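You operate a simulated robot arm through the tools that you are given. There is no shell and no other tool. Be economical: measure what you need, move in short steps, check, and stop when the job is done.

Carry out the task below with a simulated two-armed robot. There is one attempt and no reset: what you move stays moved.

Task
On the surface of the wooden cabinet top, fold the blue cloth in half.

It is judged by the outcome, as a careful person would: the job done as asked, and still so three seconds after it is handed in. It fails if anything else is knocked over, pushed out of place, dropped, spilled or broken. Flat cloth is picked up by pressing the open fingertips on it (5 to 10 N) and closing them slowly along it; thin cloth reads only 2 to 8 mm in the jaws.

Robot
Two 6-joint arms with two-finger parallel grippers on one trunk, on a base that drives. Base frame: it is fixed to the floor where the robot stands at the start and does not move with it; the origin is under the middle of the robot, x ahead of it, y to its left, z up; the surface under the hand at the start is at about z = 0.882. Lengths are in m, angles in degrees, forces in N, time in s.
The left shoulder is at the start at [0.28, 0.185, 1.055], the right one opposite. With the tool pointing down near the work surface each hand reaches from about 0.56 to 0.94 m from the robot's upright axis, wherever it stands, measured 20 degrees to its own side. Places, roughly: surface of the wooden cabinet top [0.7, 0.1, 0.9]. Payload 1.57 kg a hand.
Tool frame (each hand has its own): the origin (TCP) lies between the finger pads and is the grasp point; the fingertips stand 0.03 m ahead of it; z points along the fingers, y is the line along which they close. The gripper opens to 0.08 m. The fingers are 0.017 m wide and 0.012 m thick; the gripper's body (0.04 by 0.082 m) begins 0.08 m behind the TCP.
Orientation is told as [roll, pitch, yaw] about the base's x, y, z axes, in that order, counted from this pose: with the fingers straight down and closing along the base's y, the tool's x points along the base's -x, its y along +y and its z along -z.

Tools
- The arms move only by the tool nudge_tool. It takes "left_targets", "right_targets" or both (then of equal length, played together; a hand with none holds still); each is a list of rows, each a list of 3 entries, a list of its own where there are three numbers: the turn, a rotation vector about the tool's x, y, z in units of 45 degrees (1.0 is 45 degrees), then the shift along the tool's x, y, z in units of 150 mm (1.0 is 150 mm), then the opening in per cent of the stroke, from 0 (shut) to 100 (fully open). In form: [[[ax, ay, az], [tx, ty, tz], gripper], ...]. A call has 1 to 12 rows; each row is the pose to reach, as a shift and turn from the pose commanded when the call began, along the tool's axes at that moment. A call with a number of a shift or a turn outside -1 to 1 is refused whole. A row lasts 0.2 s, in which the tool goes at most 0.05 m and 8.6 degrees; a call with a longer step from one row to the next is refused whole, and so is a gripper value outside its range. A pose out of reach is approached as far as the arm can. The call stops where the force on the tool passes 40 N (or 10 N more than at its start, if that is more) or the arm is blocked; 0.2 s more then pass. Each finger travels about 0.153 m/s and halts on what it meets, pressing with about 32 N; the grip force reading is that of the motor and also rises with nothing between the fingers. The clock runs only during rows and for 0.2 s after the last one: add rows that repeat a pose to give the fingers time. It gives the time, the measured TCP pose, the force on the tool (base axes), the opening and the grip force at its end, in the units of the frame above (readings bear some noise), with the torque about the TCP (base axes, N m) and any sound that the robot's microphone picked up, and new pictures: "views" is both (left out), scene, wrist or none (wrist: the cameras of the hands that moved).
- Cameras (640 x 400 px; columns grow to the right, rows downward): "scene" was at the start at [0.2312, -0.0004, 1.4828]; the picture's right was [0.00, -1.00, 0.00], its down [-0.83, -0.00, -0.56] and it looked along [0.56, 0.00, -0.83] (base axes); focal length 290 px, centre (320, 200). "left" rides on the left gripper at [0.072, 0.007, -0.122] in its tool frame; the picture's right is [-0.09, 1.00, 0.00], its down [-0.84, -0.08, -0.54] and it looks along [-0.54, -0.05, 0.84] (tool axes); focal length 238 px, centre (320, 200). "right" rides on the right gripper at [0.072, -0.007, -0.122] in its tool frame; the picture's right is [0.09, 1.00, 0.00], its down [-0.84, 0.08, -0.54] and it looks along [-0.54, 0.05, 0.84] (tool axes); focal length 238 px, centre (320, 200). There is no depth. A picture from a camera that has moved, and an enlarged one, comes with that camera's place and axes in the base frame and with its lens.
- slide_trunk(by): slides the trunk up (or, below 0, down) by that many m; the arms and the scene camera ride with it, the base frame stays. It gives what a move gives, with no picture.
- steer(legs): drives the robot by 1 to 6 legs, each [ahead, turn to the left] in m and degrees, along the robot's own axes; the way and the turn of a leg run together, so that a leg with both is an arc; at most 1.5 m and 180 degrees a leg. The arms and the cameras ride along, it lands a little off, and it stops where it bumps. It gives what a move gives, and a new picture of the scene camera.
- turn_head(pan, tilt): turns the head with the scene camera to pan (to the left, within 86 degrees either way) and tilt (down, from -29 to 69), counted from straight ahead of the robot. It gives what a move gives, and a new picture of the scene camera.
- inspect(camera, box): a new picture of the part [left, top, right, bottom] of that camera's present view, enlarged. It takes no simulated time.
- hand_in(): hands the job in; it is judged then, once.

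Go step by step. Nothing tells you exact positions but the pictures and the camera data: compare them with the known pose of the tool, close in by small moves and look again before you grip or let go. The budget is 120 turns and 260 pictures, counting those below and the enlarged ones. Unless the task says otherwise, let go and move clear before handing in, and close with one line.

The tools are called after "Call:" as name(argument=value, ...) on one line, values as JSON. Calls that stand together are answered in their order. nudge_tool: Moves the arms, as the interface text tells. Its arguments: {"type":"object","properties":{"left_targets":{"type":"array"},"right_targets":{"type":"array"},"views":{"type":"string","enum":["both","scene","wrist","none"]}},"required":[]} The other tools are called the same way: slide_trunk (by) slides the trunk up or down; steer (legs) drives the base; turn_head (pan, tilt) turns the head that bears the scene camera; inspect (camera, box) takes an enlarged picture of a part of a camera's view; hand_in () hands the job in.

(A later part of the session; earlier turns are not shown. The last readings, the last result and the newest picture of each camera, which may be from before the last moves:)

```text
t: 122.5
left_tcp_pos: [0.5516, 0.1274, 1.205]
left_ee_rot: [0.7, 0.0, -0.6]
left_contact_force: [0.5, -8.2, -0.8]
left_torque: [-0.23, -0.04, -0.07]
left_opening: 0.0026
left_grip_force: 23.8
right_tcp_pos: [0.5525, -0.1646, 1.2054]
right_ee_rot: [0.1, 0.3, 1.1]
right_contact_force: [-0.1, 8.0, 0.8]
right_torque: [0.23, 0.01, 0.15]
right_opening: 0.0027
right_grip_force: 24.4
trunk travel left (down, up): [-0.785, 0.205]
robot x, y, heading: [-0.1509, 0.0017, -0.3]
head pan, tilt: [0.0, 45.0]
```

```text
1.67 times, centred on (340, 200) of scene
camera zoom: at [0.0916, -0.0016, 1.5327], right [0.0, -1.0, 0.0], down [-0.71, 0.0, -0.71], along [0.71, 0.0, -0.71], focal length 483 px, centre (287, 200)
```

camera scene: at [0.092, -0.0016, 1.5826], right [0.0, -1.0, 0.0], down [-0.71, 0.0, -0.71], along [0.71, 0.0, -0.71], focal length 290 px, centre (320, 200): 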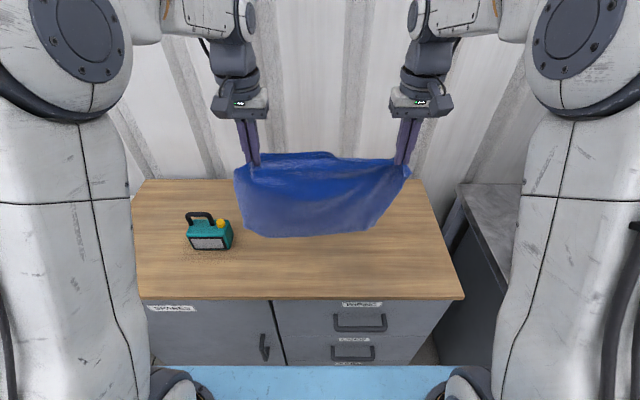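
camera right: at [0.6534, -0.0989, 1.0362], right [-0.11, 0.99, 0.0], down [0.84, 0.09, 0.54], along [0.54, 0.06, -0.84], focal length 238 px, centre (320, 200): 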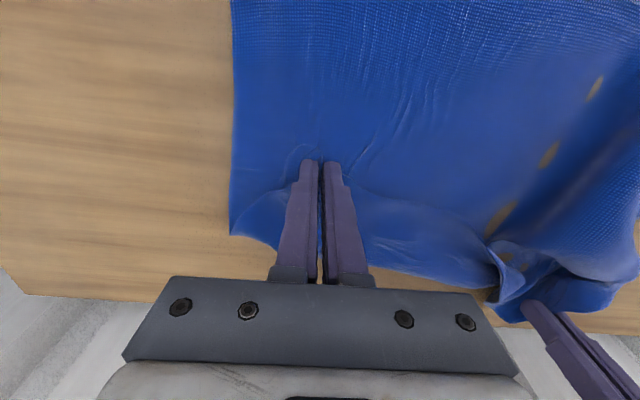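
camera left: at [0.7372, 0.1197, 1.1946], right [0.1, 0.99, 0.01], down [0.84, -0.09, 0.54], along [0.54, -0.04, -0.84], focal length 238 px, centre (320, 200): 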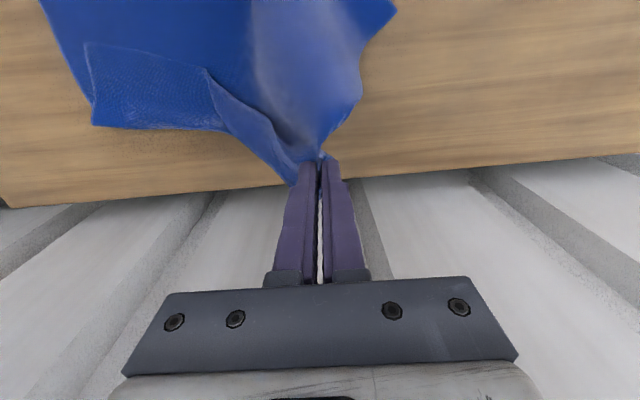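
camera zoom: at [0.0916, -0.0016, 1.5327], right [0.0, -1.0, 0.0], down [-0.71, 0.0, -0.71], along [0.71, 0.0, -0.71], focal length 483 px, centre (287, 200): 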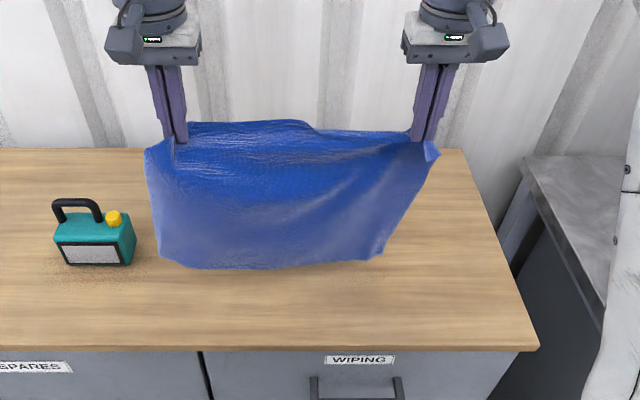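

The cloth hangs about 24 cm, a bit short, so I'll check the grips for a doubled hem.

Call:
inspect(camera="right", box=[0, 0, 640, 400])

Call:
inspect(camera="left", box=[0, 0, 640, 400])

```text
1.00 times, centred on (320, 200) of right (not enlarged: the box is as wide or as high as the picture)
camera zoom: at [0.4809, -0.1713, 1.3277], right [-0.11, 0.99, 0.0], down [0.84, 0.09, 0.54], along [0.53, 0.06, -0.84], focal length 238 px, centre (320, 200)
```

zoom: 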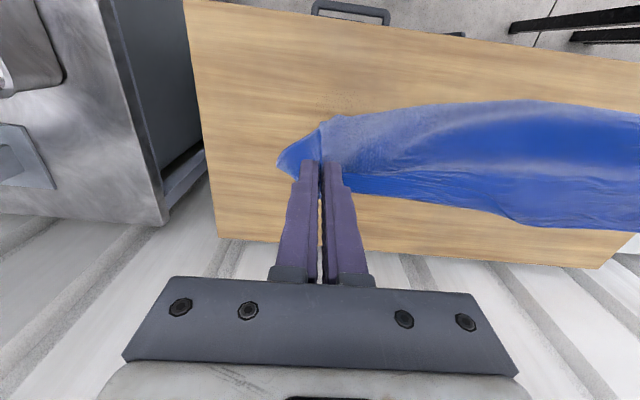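

```text
1.00 times, centred on (320, 200) of left (not enlarged: the box is as wide or as high as the picture)
camera zoom: at [0.4804, 0.1342, 1.3274], right [0.1, 0.99, 0.01], down [0.84, -0.09, 0.54], along [0.54, -0.04, -0.84], focal length 238 px, centre (320, 200)
```

zoom: 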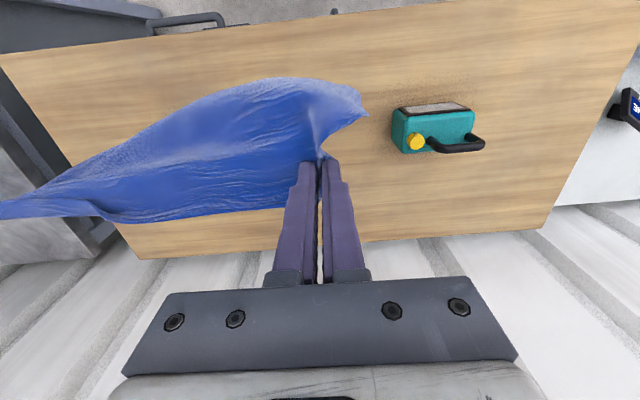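

Grips look sound. I'll lower until the bottom edge touches, then lay the lower half out by moving outward and down together.

Call:
slide_trunk(by=-0.06)

Call:
nudge_tool(left_targets=[[[0, 0, 0], [-0.1, 0, 0.08], 0], [[0, 0, 0], [-0.22, 0, 0.16], 0], [[0, 0, 0], [-0.34, 0, 0.24], 0], [[0, 0, 0], [-0.46, 0, 0.34], 0], [[0, 0, 0], [-0.58, 0, 0.44], 0], [[0, 0, 0], [-0.7, 0, 0.54], 0], [[0, 0, 0], [-0.82, 0, 0.64], 0], [[0, 0, 0], [-0.94, 0, 0.74], 0], [[0, 0, 0], [-0.94, 0, 0.74], 0]], right_targets=[[[0, 0, 0], [-0.1, 0, 0.08], 0], [[0, 0, 0], [-0.22, 0, 0.16], 0], [[0, 0, 0], [-0.34, 0, 0.24], 0], [[0, 0, 0], [-0.46, 0, 0.34], 0], [[0, 0, 0], [-0.58, 0, 0.44], 0], [[0, 0, 0], [-0.7, 0, 0.54], 0], [[0, 0, 0], [-0.82, 0, 0.64], 0], [[0, 0, 0], [-0.94, 0, 0.74], 0], [[0, 0, 0], [-0.94, 0, 0.74], 0]], views="scene")

Call:
inspect(camera="scene", box=[200, 110, 460, 270])

```text
t: 123.5
left_tcp_pos: [0.5521, 0.128, 1.1449]
left_ee_rot: [0.7, 0.0, -0.5]
left_contact_force: [0.4, -7.9, -0.1]
left_torque: [-0.25, -0.04, -0.04]
left_opening: 0.0028
left_grip_force: 23.9
right_tcp_pos: [0.5526, -0.1653, 1.1444]
right_ee_rot: [0.0, 0.3, 1.0]
right_contact_force: [-0.1, 9.4, -0.1]
right_torque: [0.28, 0.02, 0.13]
right_opening: 0.0023
right_grip_force: 23.6
trunk travel left (down, up): [-0.725, 0.265]
robot x, y, heading: [-0.1477, -0.0016, -0.3]
head pan, tilt: [0.0, 45.0]
```

```text
t: 125.5
left_tcp_pos: [0.693, 0.1281, 1.0319]
left_ee_rot: [0.7, 0.1, -0.5]
left_contact_force: [0.7, -4.8, 0.3]
left_torque: [-0.19, -0.03, -0.03]
left_opening: 0.0025
left_grip_force: 24.3
right_tcp_pos: [0.6934, -0.1615, 1.034]
right_ee_rot: [0.0, 0.3, 1.0]
right_contact_force: [0.8, 5.9, -0.4]
right_torque: [0.13, 0.02, 0.08]
right_opening: 0.0026
right_grip_force: 24.3
trunk travel left (down, up): [-0.725, 0.265]
robot x, y, heading: [-0.1507, 0.0015, -0.4]
head pan, tilt: [0.0, 45.0]
camera scene: at [0.0921, -0.0016, 1.4725], right [0.0, -1.0, 0.0], down [-0.71, 0.0, -0.71], along [0.71, 0.0, -0.71], focal length 290 px, centre (320, 200)
```

scene: 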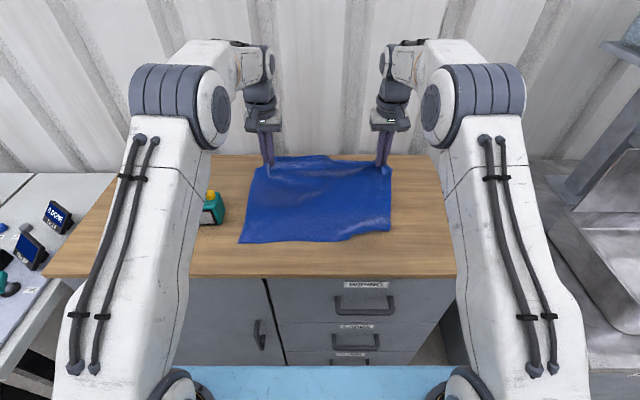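

```text
2.46 times, centred on (330, 190) of scene
camera zoom: at [0.0921, -0.0016, 1.4725], right [0.0, -1.0, 0.0], down [-0.71, 0.0, -0.71], along [0.71, 0.0, -0.71], focal length 713 px, centre (295, 225)
```

zoom: 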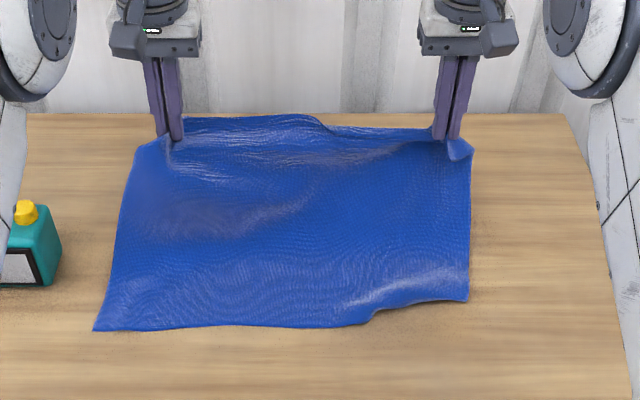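

The cloth is laid out very neatly. The near-right corner looks slightly tucked, so I'll check that.

Call:
inspect(camera="scene", box=[320, 195, 410, 250])

Call:
inspect(camera="right", box=[160, 0, 560, 220])

```text
7.11 times, centred on (365, 222) of scene
camera zoom: at [0.0921, -0.0016, 1.4725], right [0.0, -1.0, 0.0], down [-0.71, 0.0, -0.71], along [0.71, 0.0, -0.71], focal length 2060 px, centre (0, 40)
```

zoom: 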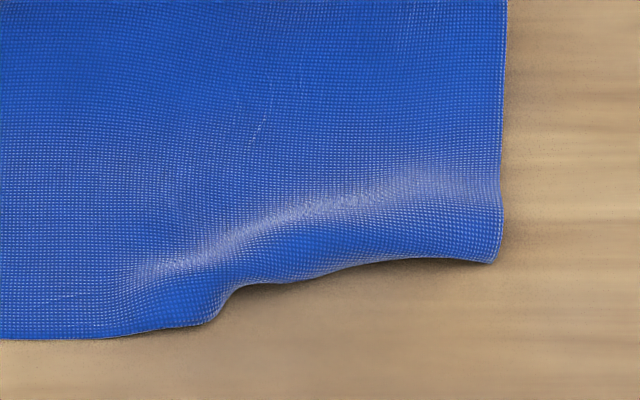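

```text
1.60 times, centred on (360, 110) of right
camera zoom: at [0.6219, -0.1689, 1.1553], right [-0.11, 0.99, 0.0], down [0.84, 0.09, 0.54], along [0.53, 0.06, -0.84], focal length 381 px, centre (256, 344)
```

zoom: 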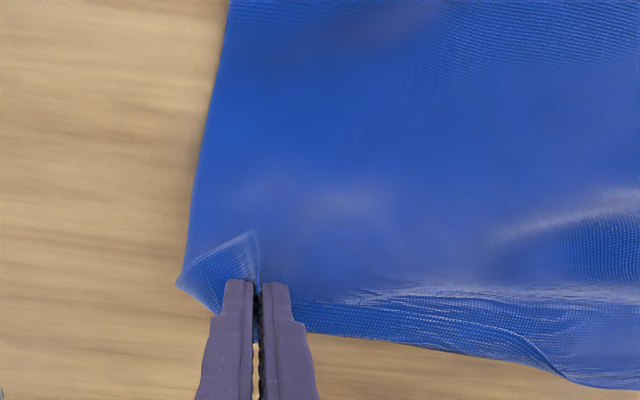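

The near-right edge has curled under because I lowered too far before moving. I'll lift back up and re-lay it, moving outward as it touches so the edge trails flat.

Call:
nudge_tool(left_targets=[[[0, 0, 0], [0.1, 0, -0.2], 0], [[0, 0, 0], [0.22, 0, -0.4], 0], [[0, 0, 0], [0.4, 0, -0.6], 0], [[0, 0, 0], [0.6, 0, -0.8], 0], [[0, 0, 0], [0.8, 0, -0.95], 0], [[0, 0, 0], [0.94, 0, -1.0], 0], [[0, 0, 0], [0.94, 0, -1.0], 0]], right_targets=[[[0, 0, 0], [0.1, 0, -0.2], 0], [[0, 0, 0], [0.22, 0, -0.4], 0], [[0, 0, 0], [0.4, 0, -0.6], 0], [[0, 0, 0], [0.6, 0, -0.8], 0], [[0, 0, 0], [0.8, 0, -0.95], 0], [[0, 0, 0], [0.94, 0, -1.0], 0], [[0, 0, 0], [0.94, 0, -1.0], 0]], views="none")

Call:
slide_trunk(by=0.05)

Call:
inspect(camera="scene", box=[200, 80, 480, 320])

```text
t: 127.0
left_tcp_pos: [0.551, 0.1269, 1.1826]
left_ee_rot: [0.7, 0.0, -0.4]
left_contact_force: [0.4, -7.2, -0.6]
left_torque: [-0.17, -0.05, -0.03]
left_opening: 0.0026
left_grip_force: 23.8
right_tcp_pos: [0.5536, -0.1643, 1.1842]
right_ee_rot: [0.1, 0.1, 1.1]
right_contact_force: [-0.3, 6.0, 0.0]
right_torque: [0.16, 0.01, 0.09]
right_opening: 0.0023
right_grip_force: 24.0
trunk travel left (down, up): [-0.725, 0.265]
robot x, y, heading: [-0.1502, 0.0002, -0.2]
head pan, tilt: [0.0, 45.0]
```

```text
t: 128.0
left_tcp_pos: [0.5536, 0.1278, 1.2318]
left_ee_rot: [0.7, 0.1, -0.6]
left_contact_force: [-0.6, -6.8, -0.1]
left_torque: [-0.22, 0.0, -0.07]
left_opening: 0.0027
left_grip_force: 23.5
right_tcp_pos: [0.5542, -0.1639, 1.2345]
right_ee_rot: [0.0, 0.3, 1.0]
right_contact_force: [-0.2, 7.9, -0.7]
right_torque: [0.2, 0.03, 0.13]
right_opening: 0.0025
right_grip_force: 24.0
trunk travel left (down, up): [-0.775, 0.215]
robot x, y, heading: [-0.1483, -0.0013, -0.4]
head pan, tilt: [0.0, 45.0]
```

```text
1.67 times, centred on (340, 200) of scene
camera zoom: at [0.0919, -0.0016, 1.5226], right [0.0, -1.0, 0.0], down [-0.71, 0.0, -0.71], along [0.71, 0.0, -0.71], focal length 483 px, centre (287, 200)
```

zoom: 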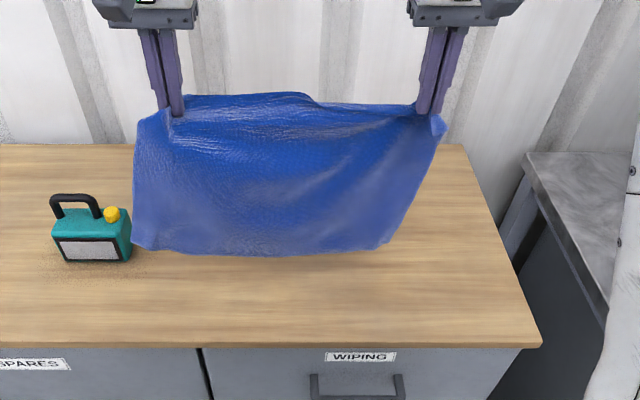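

The cloth hangs cleanly. Laying it again, this time moving outward from just before contact.

Call:
nudge_tool(left_targets=[[[0, 0, 0], [-0.04, 0, 0.15], 0], [[0, 0, 0], [-0.1, 0, 0.3], 0], [[0, 0, 0], [-0.2, 0, 0.42], 0], [[0, 0, 0], [-0.33, 0, 0.54], 0], [[0, 0, 0], [-0.47, 0, 0.65], 0], [[0, 0, 0], [-0.62, 0, 0.76], 0], [[0, 0, 0], [-0.78, 0, 0.87], 0], [[0, 0, 0], [-0.94, 0, 0.98], 0], [[0, 0, 0], [-0.94, 0, 0.98], 0]], right_targets=[[[0, 0, 0], [-0.04, 0, 0.15], 0], [[0, 0, 0], [-0.1, 0, 0.3], 0], [[0, 0, 0], [-0.2, 0, 0.42], 0], [[0, 0, 0], [-0.33, 0, 0.54], 0], [[0, 0, 0], [-0.47, 0, 0.65], 0], [[0, 0, 0], [-0.62, 0, 0.76], 0], [[0, 0, 0], [-0.78, 0, 0.87], 0], [[0, 0, 0], [-0.94, 0, 0.98], 0], [[0, 0, 0], [-0.94, 0, 0.98], 0]], views="none")

Call:
steer(legs=[[0.09, 0]])

Call:
inspect(camera="scene", box=[200, 130, 460, 290])

```text
t: 130.0
left_tcp_pos: [0.6935, 0.1282, 1.0852]
left_ee_rot: [0.8, 0.2, -0.5]
left_contact_force: [0.6, -4.5, -0.3]
left_torque: [-0.1, 0.01, -0.04]
left_opening: 0.0025
left_grip_force: 24.1
right_tcp_pos: [0.6947, -0.1611, 1.0872]
right_ee_rot: [-0.1, 0.4, 1.0]
right_contact_force: [-0.2, 3.9, -1.2]
right_torque: [0.17, 0.0, 0.03]
right_opening: 0.0027
right_grip_force: 24.2
trunk travel left (down, up): [-0.775, 0.215]
robot x, y, heading: [-0.1488, -0.0017, -0.4]
head pan, tilt: [0.0, 45.0]
```

```text
t: 131.1
left_tcp_pos: [0.7829, 0.1294, 1.0852]
left_ee_rot: [0.7, 0.0, -0.5]
left_contact_force: [-0.1, -3.6, 0.0]
left_torque: [-0.14, -0.03, -0.02]
left_opening: 0.0027
left_grip_force: 24.3
right_tcp_pos: [0.7836, -0.1598, 1.087]
right_ee_rot: [0.0, 0.2, 1.1]
right_contact_force: [-0.6, 4.0, 0.7]
right_torque: [0.11, -0.05, 0.08]
right_opening: 0.0028
right_grip_force: 23.4
trunk travel left (down, up): [-0.775, 0.215]
robot x, y, heading: [-0.0603, -0.0023, 0.1]
head pan, tilt: [0.0, 45.0]
camera scene: at [0.1815, -0.0017, 1.5227], right [0.0, -1.0, 0.0], down [-0.71, 0.0, -0.71], along [0.71, 0.0, -0.71], focal length 290 px, centre (320, 200)
```

scene: 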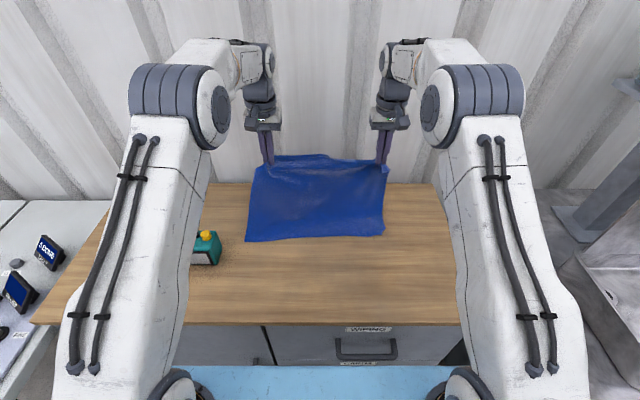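

```text
2.46 times, centred on (330, 210) of scene
camera zoom: at [0.1815, -0.0017, 1.5227], right [0.0, -1.0, 0.0], down [-0.71, 0.0, -0.71], along [0.71, 0.0, -0.71], focal length 713 px, centre (295, 175)
```

zoom: 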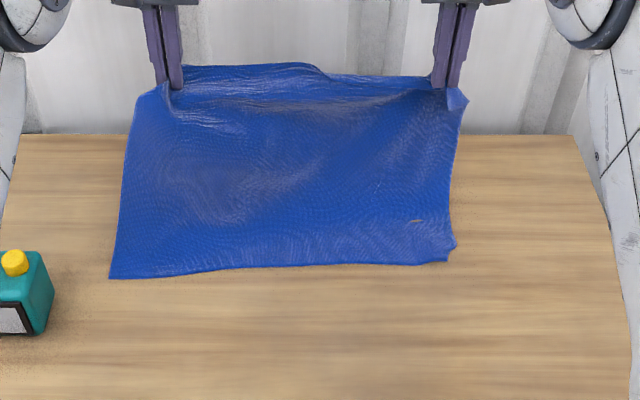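

The edge is straight, but the cloth slid too far out because I moved outward too fast. I'll lift it back, return, and lay it once more with a path between the two.

Call:
nudge_tool(left_targets=[[[0, 0, 0], [0.05, 0, -0.2], 0], [[0, 0, 0], [0.15, 0, -0.4], 0], [[0, 0, 0], [0.35, 0, -0.6], 0], [[0, 0, 0], [0.55, 0, -0.8], 0], [[0, 0, 0], [0.75, 0, -0.95], 0], [[0, 0, 0], [0.94, 0, -0.98], 0], [[0, 0, 0], [0.94, 0, -0.98], 0]], right_targets=[[[0, 0, 0], [0.05, 0, -0.2], 0], [[0, 0, 0], [0.15, 0, -0.4], 0], [[0, 0, 0], [0.35, 0, -0.6], 0], [[0, 0, 0], [0.55, 0, -0.8], 0], [[0, 0, 0], [0.75, 0, -0.95], 0], [[0, 0, 0], [0.94, 0, -0.98], 0], [[0, 0, 0], [0.94, 0, -0.98], 0]], views="none")

Call:
slide_trunk(by=0.02)

Call:
steer(legs=[[-0.09, 0]])

Call:
slide_trunk(by=-0.05)

Call:
nudge_tool(left_targets=[[[0, 0, 0], [-0.03, 0, 0.13], 0], [[0, 0, 0], [-0.07, 0, 0.26], 0], [[0, 0, 0], [-0.12, 0, 0.38], 0], [[0, 0, 0], [-0.2, 0, 0.49], 0], [[0, 0, 0], [-0.32, 0, 0.59], 0], [[0, 0, 0], [-0.44, 0, 0.68], 0], [[0, 0, 0], [-0.57, 0, 0.77], 0], [[0, 0, 0], [-0.7, 0, 0.86], 0], [[0, 0, 0], [-0.82, 0, 0.93], 0], [[0, 0, 0], [-0.94, 0, 1.0], 0], [[0, 0, 0], [-0.94, 0, 1.0], 0]], right_targets=[[[0, 0, 0], [-0.03, 0, 0.13], 0], [[0, 0, 0], [-0.07, 0, 0.26], 0], [[0, 0, 0], [-0.12, 0, 0.38], 0], [[0, 0, 0], [-0.2, 0, 0.49], 0], [[0, 0, 0], [-0.32, 0, 0.59], 0], [[0, 0, 0], [-0.44, 0, 0.68], 0], [[0, 0, 0], [-0.57, 0, 0.77], 0], [[0, 0, 0], [-0.7, 0, 0.86], 0], [[0, 0, 0], [-0.82, 0, 0.93], 0], [[0, 0, 0], [-0.94, 0, 1.0], 0], [[0, 0, 0], [-0.94, 0, 1.0], 0]], views="none")

Call:
inspect(camera="scene", box=[200, 110, 460, 270])

```text
t: 132.7
left_tcp_pos: [0.6407, 0.1276, 1.2333]
left_ee_rot: [0.7, 0.0, -0.4]
left_contact_force: [-1.0, -4.7, -0.2]
left_torque: [-0.12, 0.01, -0.02]
left_opening: 0.0025
left_grip_force: 24.0
right_tcp_pos: [0.644, -0.1636, 1.2348]
right_ee_rot: [0.0, 0.3, 1.1]
right_contact_force: [-0.5, 4.9, -0.4]
right_torque: [0.14, -0.01, 0.1]
right_opening: 0.0025
right_grip_force: 23.7
trunk travel left (down, up): [-0.775, 0.215]
robot x, y, heading: [-0.0604, -0.0039, -0.1]
head pan, tilt: [0.0, 45.0]
```

```text
t: 133.3
left_tcp_pos: [0.6413, 0.1267, 1.2534]
left_ee_rot: [0.7, 0.1, -0.4]
left_contact_force: [-0.2, -4.9, -1.3]
left_torque: [-0.16, -0.02, -0.02]
left_opening: 0.0026
left_grip_force: 23.8
right_tcp_pos: [0.6435, -0.1627, 1.2531]
right_ee_rot: [0.0, 0.3, 1.1]
right_contact_force: [-0.9, 4.8, -0.2]
right_torque: [0.14, 0.06, 0.08]
right_opening: 0.0025
right_grip_force: 23.9
trunk travel left (down, up): [-0.795, 0.195]
robot x, y, heading: [-0.0603, 0.0003, -0.0]
head pan, tilt: [0.0, 45.0]
```

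```text
t: 134.4
left_tcp_pos: [0.5509, 0.129, 1.2531]
left_ee_rot: [0.8, 0.1, -0.2]
left_contact_force: [0.6, -3.9, -0.9]
left_torque: [-0.18, 0.04, -0.04]
left_opening: 0.0026
left_grip_force: 24.2
right_tcp_pos: [0.5543, -0.1611, 1.2537]
right_ee_rot: [0.0, 0.3, 1.3]
right_contact_force: [-0.6, 4.4, 0.0]
right_torque: [0.15, 0.03, 0.08]
right_opening: 0.0022
right_grip_force: 23.8
trunk travel left (down, up): [-0.795, 0.195]
robot x, y, heading: [-0.1507, 0.0023, 0.0]
head pan, tilt: [0.0, 45.0]
camera scene: at [0.0918, -0.0008, 1.5426], right [0.0, -1.0, 0.0], down [-0.71, 0.0, -0.71], along [0.71, 0.0, -0.71], focal length 290 px, centre (320, 200)
```

scene: 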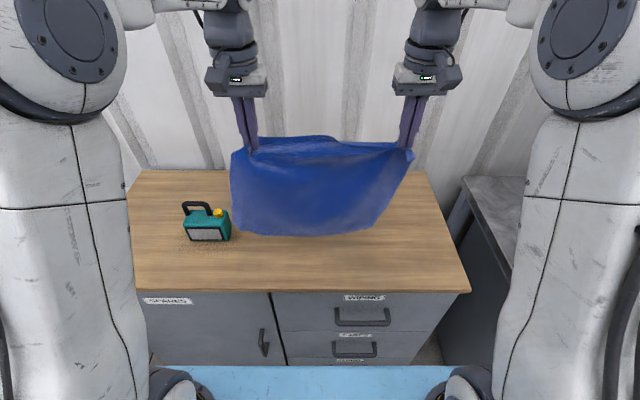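

```text
t: 135.4
left_tcp_pos: [0.5506, 0.1279, 1.203]
left_ee_rot: [0.7, 0.1, -0.3]
left_contact_force: [0.5, -4.9, -0.2]
left_torque: [-0.16, 0.0, -0.06]
left_opening: 0.0026
left_grip_force: 23.9
right_tcp_pos: [0.5524, -0.1614, 1.2036]
right_ee_rot: [0.1, 0.3, 1.4]
right_contact_force: [-0.4, 5.4, -0.2]
right_torque: [0.12, 0.01, 0.07]
right_opening: 0.0025
right_grip_force: 23.6
trunk travel left (down, up): [-0.745, 0.245]
robot x, y, heading: [-0.1503, 0.0004, -0.1]
head pan, tilt: [0.0, 45.0]
```

```text
t: 137.8
left_tcp_pos: [0.6923, 0.13, 1.0522]
left_ee_rot: [0.8, 0.1, -0.2]
left_contact_force: [-1.1, -2.6, -1.2]
left_torque: [-0.05, 0.03, -0.02]
left_opening: 0.0024
left_grip_force: 23.9
right_tcp_pos: [0.6954, -0.1569, 1.0516]
right_ee_rot: [0.0, 0.4, 1.3]
right_contact_force: [-0.3, 2.0, -0.2]
right_torque: [0.06, 0.0, 0.01]
right_opening: 0.0022
right_grip_force: 23.5
trunk travel left (down, up): [-0.745, 0.245]
robot x, y, heading: [-0.1494, -0.0011, 0.3]
head pan, tilt: [0.0, 45.0]
```

```text
2.46 times, centred on (330, 190) of scene
camera zoom: at [0.0917, -0.0008, 1.4925], right [0.0, -1.0, 0.0], down [-0.71, 0.0, -0.71], along [0.71, 0.0, -0.71], focal length 713 px, centre (295, 225)
```

zoom: 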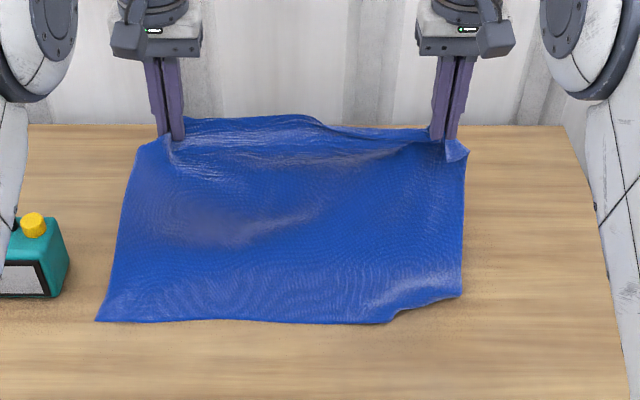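

Only a small tuck is left on the near-right edge; a slight outward pull while lowering should draw it out and lay the bottom half.

Call:
slide_trunk(by=-0.03)

Call:
steer(legs=[[0.08, 0]])

Call:
slide_trunk(by=-0.04)

Call:
inspect(camera="scene", box=[200, 110, 460, 270])

```text
t: 138.5
left_tcp_pos: [0.6918, 0.13, 1.0222]
left_ee_rot: [0.7, 0.0, -0.2]
left_contact_force: [0.0, -1.7, -0.1]
left_torque: [-0.06, -0.04, -0.01]
left_opening: 0.0025
left_grip_force: 23.7
right_tcp_pos: [0.6929, -0.1573, 1.0218]
right_ee_rot: [-0.1, 0.2, 1.3]
right_contact_force: [-0.1, 1.6, 0.0]
right_torque: [0.06, -0.02, 0.05]
right_opening: 0.0025
right_grip_force: 24.0
trunk travel left (down, up): [-0.715, 0.275]
robot x, y, heading: [-0.1499, 0.0009, -0.3]
head pan, tilt: [0.0, 45.0]
```

```text
t: 139.6
left_tcp_pos: [0.7732, 0.1295, 1.0217]
left_ee_rot: [0.7, 0.0, -0.3]
left_contact_force: [-0.3, -1.8, 0.4]
left_torque: [-0.08, -0.01, -0.03]
left_opening: 0.0026
left_grip_force: 24.4
right_tcp_pos: [0.7752, -0.1575, 1.0227]
right_ee_rot: [0.0, 0.2, 1.3]
right_contact_force: [0.0, 1.7, 0.2]
right_torque: [0.06, 0.04, 0.05]
right_opening: 0.0026
right_grip_force: 24.1
trunk travel left (down, up): [-0.715, 0.275]
robot x, y, heading: [-0.0677, -0.0018, -0.2]
head pan, tilt: [0.0, 45.0]
camera scene: at [0.1727, -0.0011, 1.4627], right [0.0, -1.0, 0.0], down [-0.71, 0.0, -0.71], along [0.71, 0.0, -0.71], focal length 290 px, centre (320, 200)
```

scene: 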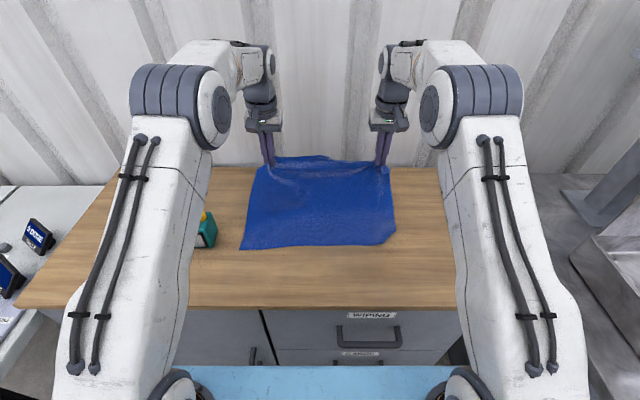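

```text
t: 140.4
left_tcp_pos: [0.7736, 0.1302, 0.9828]
left_ee_rot: [0.7, -0.1, -0.2]
left_contact_force: [1.2, -2.5, 0.0]
left_torque: [-0.06, 0.0, 0.02]
left_opening: 0.0025
left_grip_force: 23.8
right_tcp_pos: [0.775, -0.1582, 0.9824]
right_ee_rot: [0.2, 0.3, 1.1]
right_contact_force: [0.1, 1.4, 1.0]
right_torque: [0.05, 0.01, -0.02]
right_opening: 0.0022
right_grip_force: 23.8
trunk travel left (down, up): [-0.675, 0.315]
robot x, y, heading: [-0.0647, -0.0024, -0.1]
head pan, tilt: [0.0, 45.0]
```

```text
2.46 times, centred on (330, 190) of scene
camera zoom: at [0.173, -0.0011, 1.4227], right [0.0, -1.0, 0.0], down [-0.71, 0.0, -0.71], along [0.71, 0.0, -0.71], focal length 713 px, centre (295, 225)
```

zoom: 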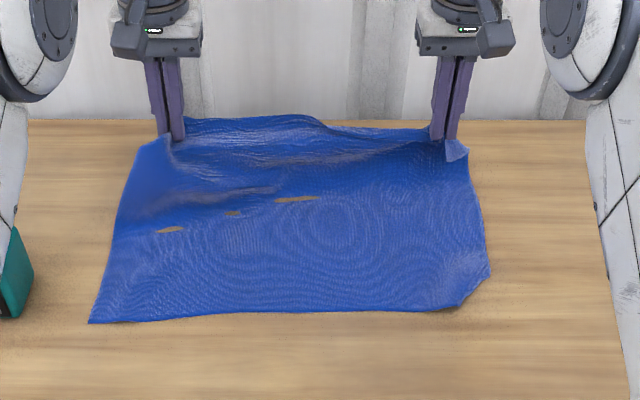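

The bottom half is lying flat, with the near edge at x ≈ 0.59, so the crease should be near 0.74. I'll lay ~3 cm more as allowance, then carry the top edge over with the arms in one smooth arc.

Call:
steer(legs=[[0.03, 0]])

Call:
slide_trunk(by=-0.03)

Call:
nudge_tool(left_targets=[[[0, 0, 0], [0.027, 0, -0.2], 0], [[0, -0.1, 0], [0.127, 0, -0.4], 0], [[0, -0.25, 0], [0.293, 0, -0.5], 0], [[0, -0.4, 0], [0.493, 0, -0.5], 0], [[0, -0.55, 0], [0.693, 0, -0.433], 0], [[0, -0.7, 0], [0.86, 0, -0.3], 0], [[0, -0.8, 0], [0.993, 0, -0.133], 0], [[0, -0.8, 0], [0.993, 0, -0.133], 0]], right_targets=[[[0, 0, 0], [0.027, 0, -0.2], 0], [[0, 0, 0], [0.127, 0, -0.4], 0], [[0, 0, 0], [0.293, 0, -0.5], 0], [[0, 0, 0], [0.493, 0, -0.5], 0], [[0, 0, 0], [0.693, 0, -0.433], 0], [[0, 0, 0], [0.86, 0, -0.3], 0], [[0, 0, 0], [0.993, 0, -0.133], 0], [[0, 0, 0], [0.993, 0, -0.133], 0]], views="scene")

Call:
inspect(camera="scene", box=[210, 130, 430, 270])

```text
t: 141.2
left_tcp_pos: [0.8043, 0.1283, 0.9818]
left_ee_rot: [0.6, 0.0, -0.3]
left_contact_force: [-0.6, -2.6, 0.5]
left_torque: [-0.04, -0.02, -0.02]
left_opening: 0.0027
left_grip_force: 23.6
right_tcp_pos: [0.8043, -0.1571, 0.9827]
right_ee_rot: [0.0, 0.2, 1.1]
right_contact_force: [-0.6, 1.3, 0.6]
right_torque: [0.06, -0.01, 0.05]
right_opening: 0.0025
right_grip_force: 23.5
trunk travel left (down, up): [-0.675, 0.315]
robot x, y, heading: [-0.0371, 0.0014, -0.1]
head pan, tilt: [0.0, 45.0]
camera scene: at [0.2029, -0.0013, 1.4227], right [0.0, -1.0, 0.0], down [-0.71, 0.0, -0.71], along [0.71, 0.0, -0.71], focal length 290 px, centre (320, 200)
```

scene: 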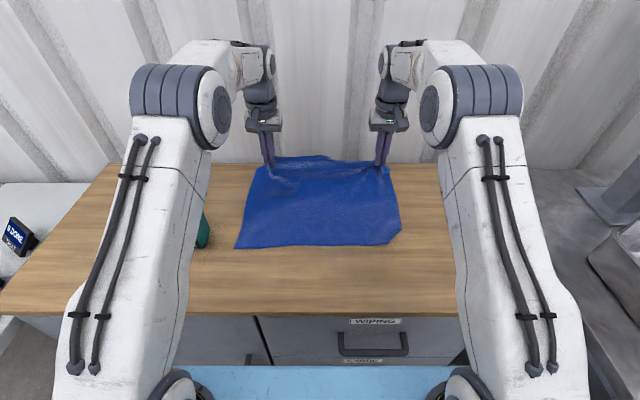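

```text
t: 142.0
left_tcp_pos: [0.8041, 0.1288, 0.9529]
left_ee_rot: [0.7, 0.0, -0.4]
left_contact_force: [0.6, -1.7, 0.6]
left_torque: [-0.07, -0.01, -0.01]
left_opening: 0.0027
left_grip_force: 24.0
right_tcp_pos: [0.8058, -0.1584, 0.9525]
right_ee_rot: [0.1, 0.4, 1.2]
right_contact_force: [0.2, 1.1, -0.3]
right_torque: [0.05, 0.0, 0.03]
right_opening: 0.0027
right_grip_force: 24.2
trunk travel left (down, up): [-0.645, 0.345]
robot x, y, heading: [-0.0347, -0.0015, -0.1]
head pan, tilt: [0.0, 45.0]
```

```text
t: 143.8
left_tcp_pos: [0.6553, 0.129, 0.9735]
left_ee_rot: [0.6, -35.9, -0.9]
left_contact_force: [0.0, -7.0, -0.8]
left_torque: [-0.15, -0.01, -0.17]
left_opening: 0.0024
left_grip_force: 23.7
left hand out of reach, approached as far as the arm can: row 7
right_tcp_pos: [0.658, -0.1623, 0.9737]
right_ee_rot: [0.1, 0.4, 1.2]
right_contact_force: [0.0, 6.8, 0.0]
right_torque: [0.21, -0.04, 0.12]
right_opening: 0.0025
right_grip_force: 23.4
trunk travel left (down, up): [-0.645, 0.345]
robot x, y, heading: [-0.0385, -0.0003, 0.0]
head pan, tilt: [0.0, 45.0]
camera scene: at [0.2032, -0.0013, 1.3926], right [0.0, -1.0, 0.0], down [-0.71, 0.0, -0.71], along [0.71, 0.0, -0.71], focal length 290 px, centre (320, 200)
```

scene: 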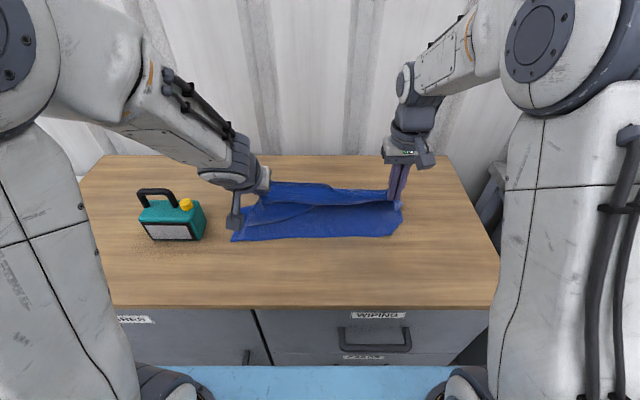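

```text
2.86 times, centred on (320, 200) of scene
camera zoom: at [0.2032, -0.0013, 1.3926], right [0.0, -1.0, 0.0], down [-0.71, 0.0, -0.71], along [0.71, 0.0, -0.71], focal length 828 px, centre (320, 200)
```

zoom: 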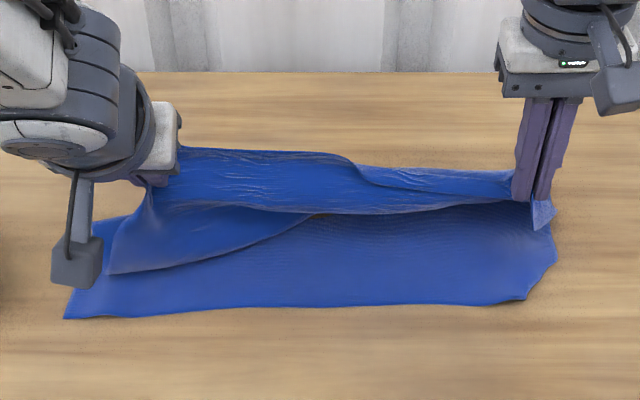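

The fold is coming over nicely with the near edge steady at x ≈ 0.594. The arms are near their inner limit, so I'll use base and trunk for the last 3.5 cm back and 4 cm down.

Call:
slide_trunk(by=-0.025)

Call:
steer(legs=[[-0.04, 0]])

Call:
slide_trunk(by=-0.02)

Call:
inspect(camera="scene", box=[210, 120, 430, 260])

```text
t: 144.5
left_tcp_pos: [0.6556, 0.1296, 0.9498]
left_ee_rot: [0.8, -36.1, -0.8]
left_contact_force: [-0.9, -9.1, -0.2]
left_torque: [-0.16, 0.02, -0.14]
left_opening: 0.0024
left_grip_force: 24.2
right_tcp_pos: [0.6569, -0.1634, 0.9489]
right_ee_rot: [0.1, 0.2, 1.2]
right_contact_force: [0.3, 8.1, 0.3]
right_torque: [0.24, -0.02, 0.12]
right_opening: 0.0024
right_grip_force: 23.9
trunk travel left (down, up): [-0.62, 0.37]
robot x, y, heading: [-0.0409, 0.0003, -0.1]
head pan, tilt: [0.0, 45.0]
```

```text
t: 145.4
left_tcp_pos: [0.6151, 0.13, 0.9484]
left_ee_rot: [0.7, -35.8, -0.8]
left_contact_force: [0.3, -8.9, -0.6]
left_torque: [-0.13, 0.01, -0.18]
left_opening: 0.0023
left_grip_force: 23.9
right_tcp_pos: [0.6172, -0.1624, 0.948]
right_ee_rot: [0.0, 0.3, 1.2]
right_contact_force: [0.1, 8.8, 0.5]
right_torque: [0.26, 0.05, 0.12]
right_opening: 0.0026
right_grip_force: 23.7
trunk travel left (down, up): [-0.62, 0.37]
robot x, y, heading: [-0.0785, -0.0018, -0.2]
head pan, tilt: [0.0, 45.0]
camera scene: at [0.1634, -0.0012, 1.3675], right [0.0, -1.0, 0.0], down [-0.71, 0.0, -0.71], along [0.71, 0.0, -0.71], focal length 290 px, centre (320, 200)
```

scene: 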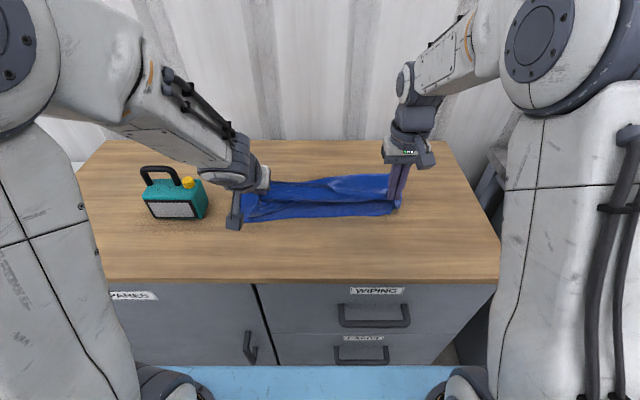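

```text
t: 146.0
left_tcp_pos: [0.6156, 0.1289, 0.9293]
left_ee_rot: [0.7, -36.1, -0.9]
left_contact_force: [-0.1, -8.2, 0.1]
left_torque: [-0.16, -0.03, -0.2]
left_opening: 0.0023
left_grip_force: 23.9
right_tcp_pos: [0.6166, -0.1612, 0.9287]
right_ee_rot: [0.1, 0.3, 1.2]
right_contact_force: [0.6, 7.9, 0.5]
right_torque: [0.25, 0.0, 0.13]
right_opening: 0.0025
right_grip_force: 24.2
trunk travel left (down, up): [-0.6, 0.39]
robot x, y, heading: [-0.0797, 0.0006, -0.2]
head pan, tilt: [0.0, 45.0]
```

```text
2.86 times, centred on (320, 190) of scene
camera zoom: at [0.163, -0.0012, 1.3476], right [0.0, -1.0, 0.0], down [-0.71, 0.0, -0.71], along [0.71, 0.0, -0.71], focal length 828 px, centre (320, 229)
```

zoom: 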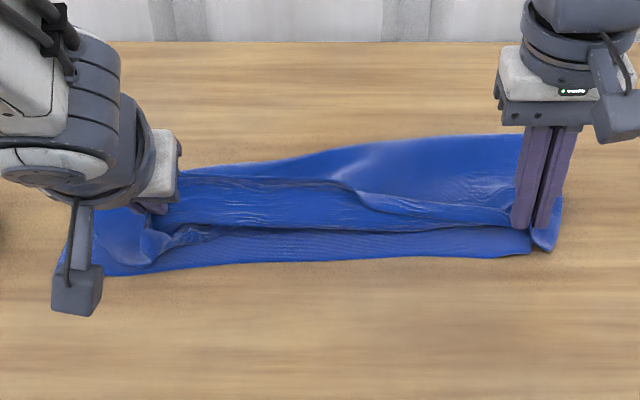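

The right side is essentially perfect (its lip sits on the near edge, crease ≈ 0.745). The left side still has a curled hem. I'll keep the right hand in place, release the left slowly and look.

Call:
nudge_tool(left_targets=[[[0, 0, 0], [0, 0, 0], 8], [[0, 0, 0], [0, 0, 0], 18], [[0, 0, 0], [0, 0, -0.1], 25], [[0, 0, 0], [-0.1, 0, -0.35], 25], [[0, 0.15, 0], [-0.3, 0, -0.55], 25], [[0, 0.3, 0], [-0.5, 0, -0.7], 25], [[0, 0.45, 0], [-0.7, 0, -0.7], 25], [[0, 0.6, 0], [-0.8, 0, -0.65], 10], [[0, 0.75, 0], [-0.8, 0, -0.6], 0], [[0, 0.8, 0], [-0.8, 0, -0.6], 0]], views="wrist")

Call:
inspect(camera="scene", box=[210, 120, 430, 260])

```text
t: 148.2
left_tcp_pos: [0.6601, 0.1274, 1.0726]
left_ee_rot: [0.5, 0.1, -0.4]
left_contact_force: [0.1, -0.2, 0.1]
left_torque: [0.01, -0.03, 0.0]
left_opening: 0.0
left_grip_force: 21.0
right_tcp_pos: [0.6174, -0.1622, 0.9281]
right_ee_rot: [0.1, 0.4, 1.2]
right_contact_force: [0.4, -0.2, 0.3]
right_torque: [-0.06, 0.02, -0.02]
right_opening: 0.0021
right_grip_force: 24.1
trunk travel left (down, up): [-0.6, 0.39]
robot x, y, heading: [-0.079, -0.0025, -0.2]
head pan, tilt: [0.0, 45.0]
camera left: at [0.5882, 0.1346, 1.1958], right [0.1, 1.0, 0.01], down [0.84, -0.09, 0.54], along [0.54, -0.04, -0.84], focal length 238 px, centre (320, 200)
```

left: 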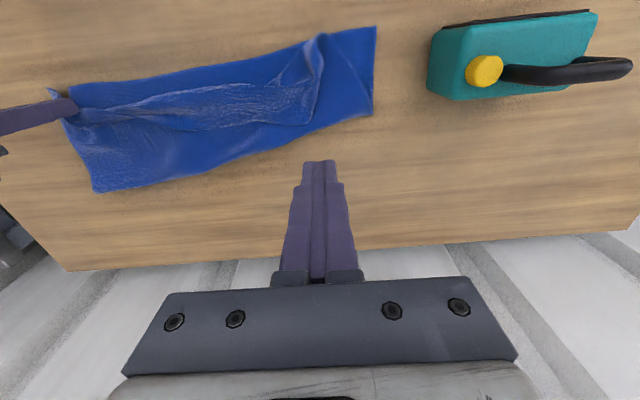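

```text
2.86 times, centred on (320, 190) of scene
camera zoom: at [0.163, -0.0012, 1.3476], right [0.0, -1.0, 0.0], down [-0.71, 0.0, -0.71], along [0.71, 0.0, -0.71], focal length 828 px, centre (320, 229)
```

zoom: 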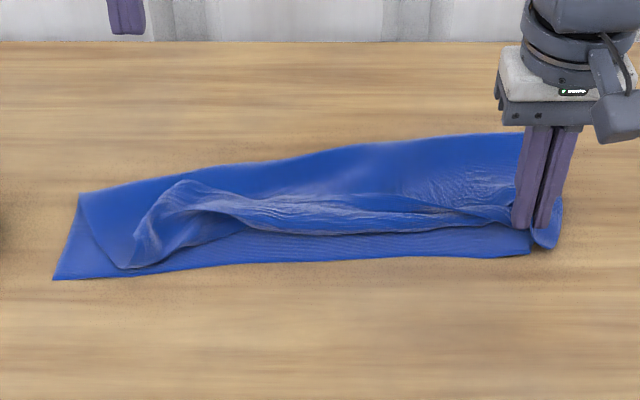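

Call:
inspect(camera="left", box=[40, 10, 400, 200])

```text
1.78 times, centred on (220, 105) of left
camera zoom: at [0.5882, 0.1346, 1.1958], right [0.1, 1.0, 0.01], down [0.84, -0.09, 0.54], along [0.54, -0.04, -0.84], focal length 424 px, centre (498, 369)
```

zoom: 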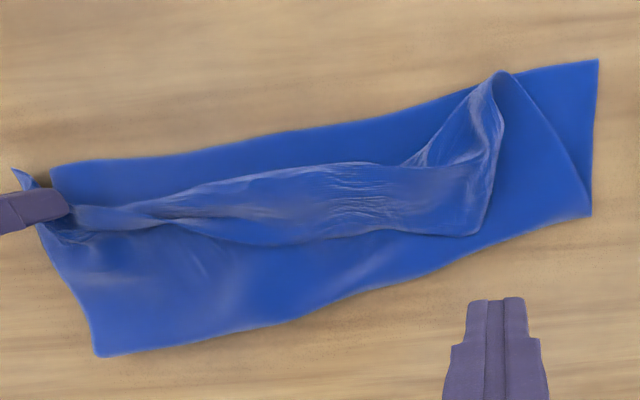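

Now it's clear: the flap's left corner is folded inward, lying at about (0.668, 0.121). I'll pinch just that corner with the left hand and carry it out to the near-left corner while the right hand keeps holding its side.

Call:
nudge_tool(left_targets=[[[0, 0, 0], [0, -0.1, 0.2], 40], [[0.012, 0, 0], [-0.02, -0.18, 0.45], 40], [[0.012, 0, 0], [-0.02, -0.18, 0.7], 40], [[0.012, 0, 0], [-0.02, -0.18, 0.9], 40], [[0.012, 0, 0], [-0.02, -0.18, 1.0], 40], [[0.012, 0, 0], [-0.02, -0.18, 1.0], 40]], views="none")

Call:
inspect(camera="left", box=[200, 60, 440, 210])

```text
t: 149.6
left_tcp_pos: [0.6609, 0.1034, 0.9233]
left_ee_rot: [0.1, 0.0, -0.4]
left_contact_force: [0.0, -0.6, 0.7]
left_torque: [0.02, -0.01, 0.03]
left_opening: 0.0313
left_grip_force: 0.0
right_tcp_pos: [0.6164, -0.1619, 0.9286]
right_ee_rot: [0.2, 0.3, 1.2]
right_contact_force: [-1.0, -0.5, -0.3]
right_torque: [0.0, 0.0, -0.01]
right_opening: 0.0025
right_grip_force: 23.5
trunk travel left (down, up): [-0.6, 0.39]
robot x, y, heading: [-0.0765, -0.0032, -0.1]
head pan, tilt: [0.0, 45.0]
```

```text
2.67 times, centred on (320, 135) of left
camera zoom: at [0.59, 0.11, 1.0458], right [0.1, 1.0, 0.0], down [0.84, -0.08, 0.54], along [0.54, -0.05, -0.84], focal length 636 px, centre (320, 373)
```

zoom: 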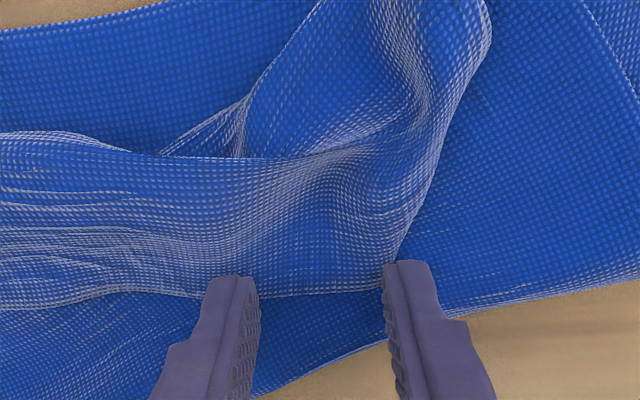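

The corner sits right between the fingers. Lowering a few mm and closing on it.

Call:
nudge_tool(left_targets=[[[0, 0, 0], [0, 0.015, 0.025], 40], [[0, 0, 0], [0, 0.015, 0.04], 38], [[0, 0, 0], [0, 0.015, 0.045], 33], [[0, 0, 0], [0, 0.015, 0.045], 28], [[0, 0, 0], [0, 0.015, 0.045], 23], [[0, 0, 0], [0, 0.015, 0.045], 18], [[0, 0, 0], [0, 0.015, 0.045], 13], [[0, 0, 0], [0, 0.015, 0.045], 8], [[0, 0, 0], [0, 0.015, 0.045], 3], [[0, 0, 0], [0, 0.015, 0.045], 0], [[0, 0, 0], [0, 0.015, 0.045], 0]], views="none")

Call:
inspect(camera="left", box=[200, 60, 440, 210])

```text
t: 152.0
left_tcp_pos: [0.663, 0.1051, 0.9153]
left_ee_rot: [0.1, 0.0, -0.4]
left_contact_force: [0.1, -0.5, 1.2]
left_torque: [0.02, 0.02, -0.02]
left_opening: 0.0002
left_grip_force: 21.4
right_tcp_pos: [0.616, -0.1627, 0.9281]
right_ee_rot: [0.1, 0.3, 1.2]
right_contact_force: [-0.4, 0.0, -0.5]
right_torque: [-0.01, 0.0, -0.04]
right_opening: 0.0026
right_grip_force: 23.5
trunk travel left (down, up): [-0.6, 0.39]
robot x, y, heading: [-0.0776, -0.0004, -0.2]
head pan, tilt: [0.0, 45.0]
```

```text
2.67 times, centred on (320, 135) of left
camera zoom: at [0.5904, 0.1127, 1.0386], right [0.1, 1.0, 0.0], down [0.84, -0.08, 0.54], along [0.54, -0.05, -0.84], focal length 636 px, centre (320, 373)
```

zoom: 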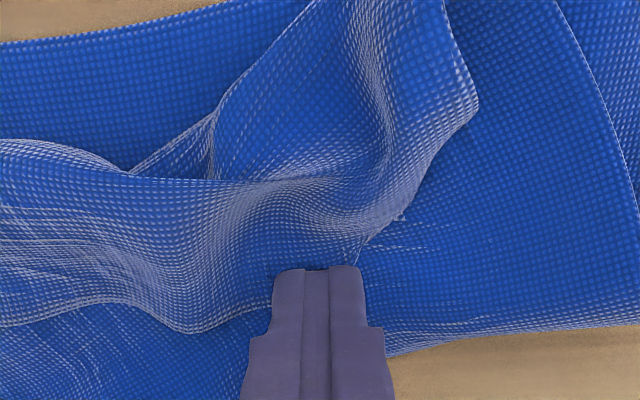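

The pinch slipped, but the closed fingertip is now right behind the raised lip. I'll use it to sweep the curled corner outward (toward me and left), rising as it goes.

Call:
nudge_tool(left_targets=[[[0, 0, 0], [0.08, 0, -0.012], 0], [[0, 0, 0], [0.16, 0.0, -0.03], 0], [[0, 0, 0], [0.25, 0.03, -0.08], 0], [[0, 0, 0], [0.35, 0.06, -0.16], 0], [[0, 0, 0], [0.46, 0.1, -0.24], 0], [[0, 0, 0], [0.58, 0.13, -0.28], 0], [[0, 0, 0], [0.7, 0.16, -0.25], 0], [[0, 0, 0], [0.7, 0.16, -0.25], 0]], views="wrist")

Call:
inspect(camera="scene", box=[210, 120, 430, 260])

```text
t: 153.8
left_tcp_pos: [0.556, 0.1288, 0.9533]
left_ee_rot: [0.2, 0.0, -0.4]
left_contact_force: [-0.9, 0.9, 0.4]
left_torque: [0.01, -0.01, -0.02]
left_opening: 0.0001
left_grip_force: 21.2
right_tcp_pos: [0.6169, -0.1625, 0.9285]
right_ee_rot: [0.2, 0.3, 1.2]
right_contact_force: [-0.5, -0.7, -0.2]
right_torque: [0.01, 0.0, -0.02]
right_opening: 0.0025
right_grip_force: 23.9
trunk travel left (down, up): [-0.6, 0.39]
robot x, y, heading: [-0.081, -0.0013, -0.3]
head pan, tilt: [0.0, 45.0]
camera left: at [0.4849, 0.1361, 1.0765], right [0.1, 1.0, 0.0], down [0.84, -0.08, 0.54], along [0.54, -0.05, -0.84], focal length 238 px, centre (320, 200)
```

left: 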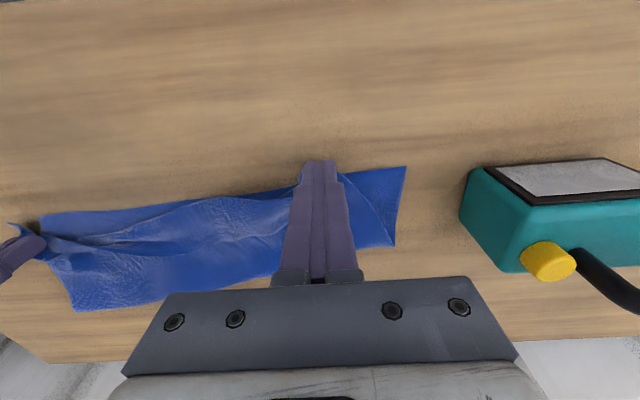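

```text
2.86 times, centred on (320, 190) of scene
camera zoom: at [0.163, -0.0012, 1.3476], right [0.0, -1.0, 0.0], down [-0.71, 0.0, -0.71], along [0.71, 0.0, -0.71], focal length 828 px, centre (320, 229)
```

zoom: 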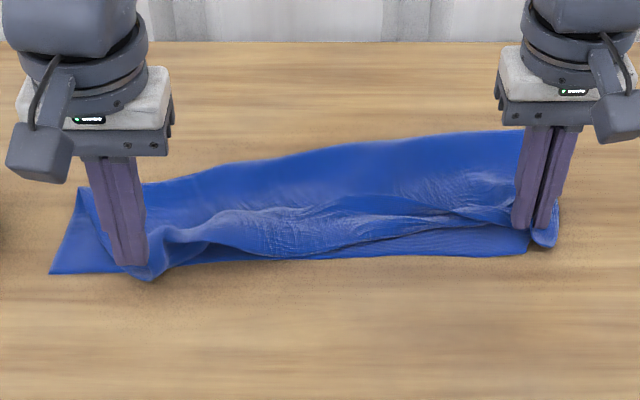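

The sweep is pushing the hem outward. I'll lift off and see how it lies.

Call:
nudge_tool(left_targets=[[[0, 0, 0], [0.1, 0, -0.2], 0], [[0, 0, 0], [0.1, 0, -0.5], 0], [[0, 0, 0], [0.1, 0.2, -0.7], 0], [[0, 0, 0], [0.1, 0.4, -0.7], 0]], views="none")

Call:
inspect(camera="scene", box=[220, 140, 420, 250])

```text
t: 154.8
left_tcp_pos: [0.5419, 0.1913, 1.0594]
left_ee_rot: [0.1, 0.0, -0.4]
left_contact_force: [-0.4, -0.1, -0.7]
left_torque: [0.02, -0.02, 0.0]
left_opening: 0.0
left_grip_force: 21.7
right_tcp_pos: [0.6171, -0.1638, 0.9287]
right_ee_rot: [0.1, 0.4, 1.1]
right_contact_force: [0.8, -0.3, 0.4]
right_torque: [0.04, -0.01, -0.05]
right_opening: 0.0025
right_grip_force: 24.3
trunk travel left (down, up): [-0.6, 0.39]
robot x, y, heading: [-0.0793, -0.0001, 0.1]
head pan, tilt: [0.0, 45.0]
```

```text
3.20 times, centred on (320, 195) of scene
camera zoom: at [0.163, -0.0014, 1.3476], right [0.0, -1.0, 0.0], down [-0.71, 0.0, -0.71], along [0.71, 0.0, -0.71], focal length 927 px, centre (320, 216)
```

zoom: 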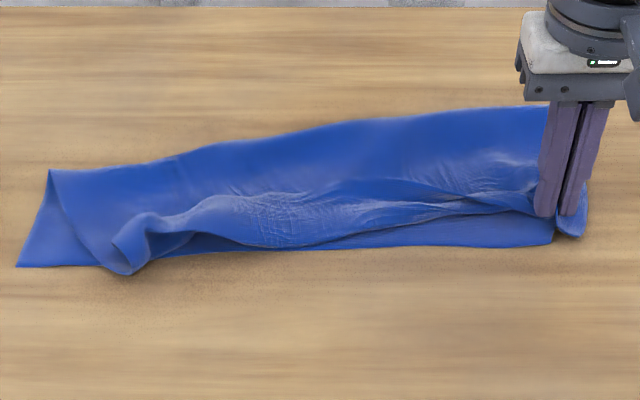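

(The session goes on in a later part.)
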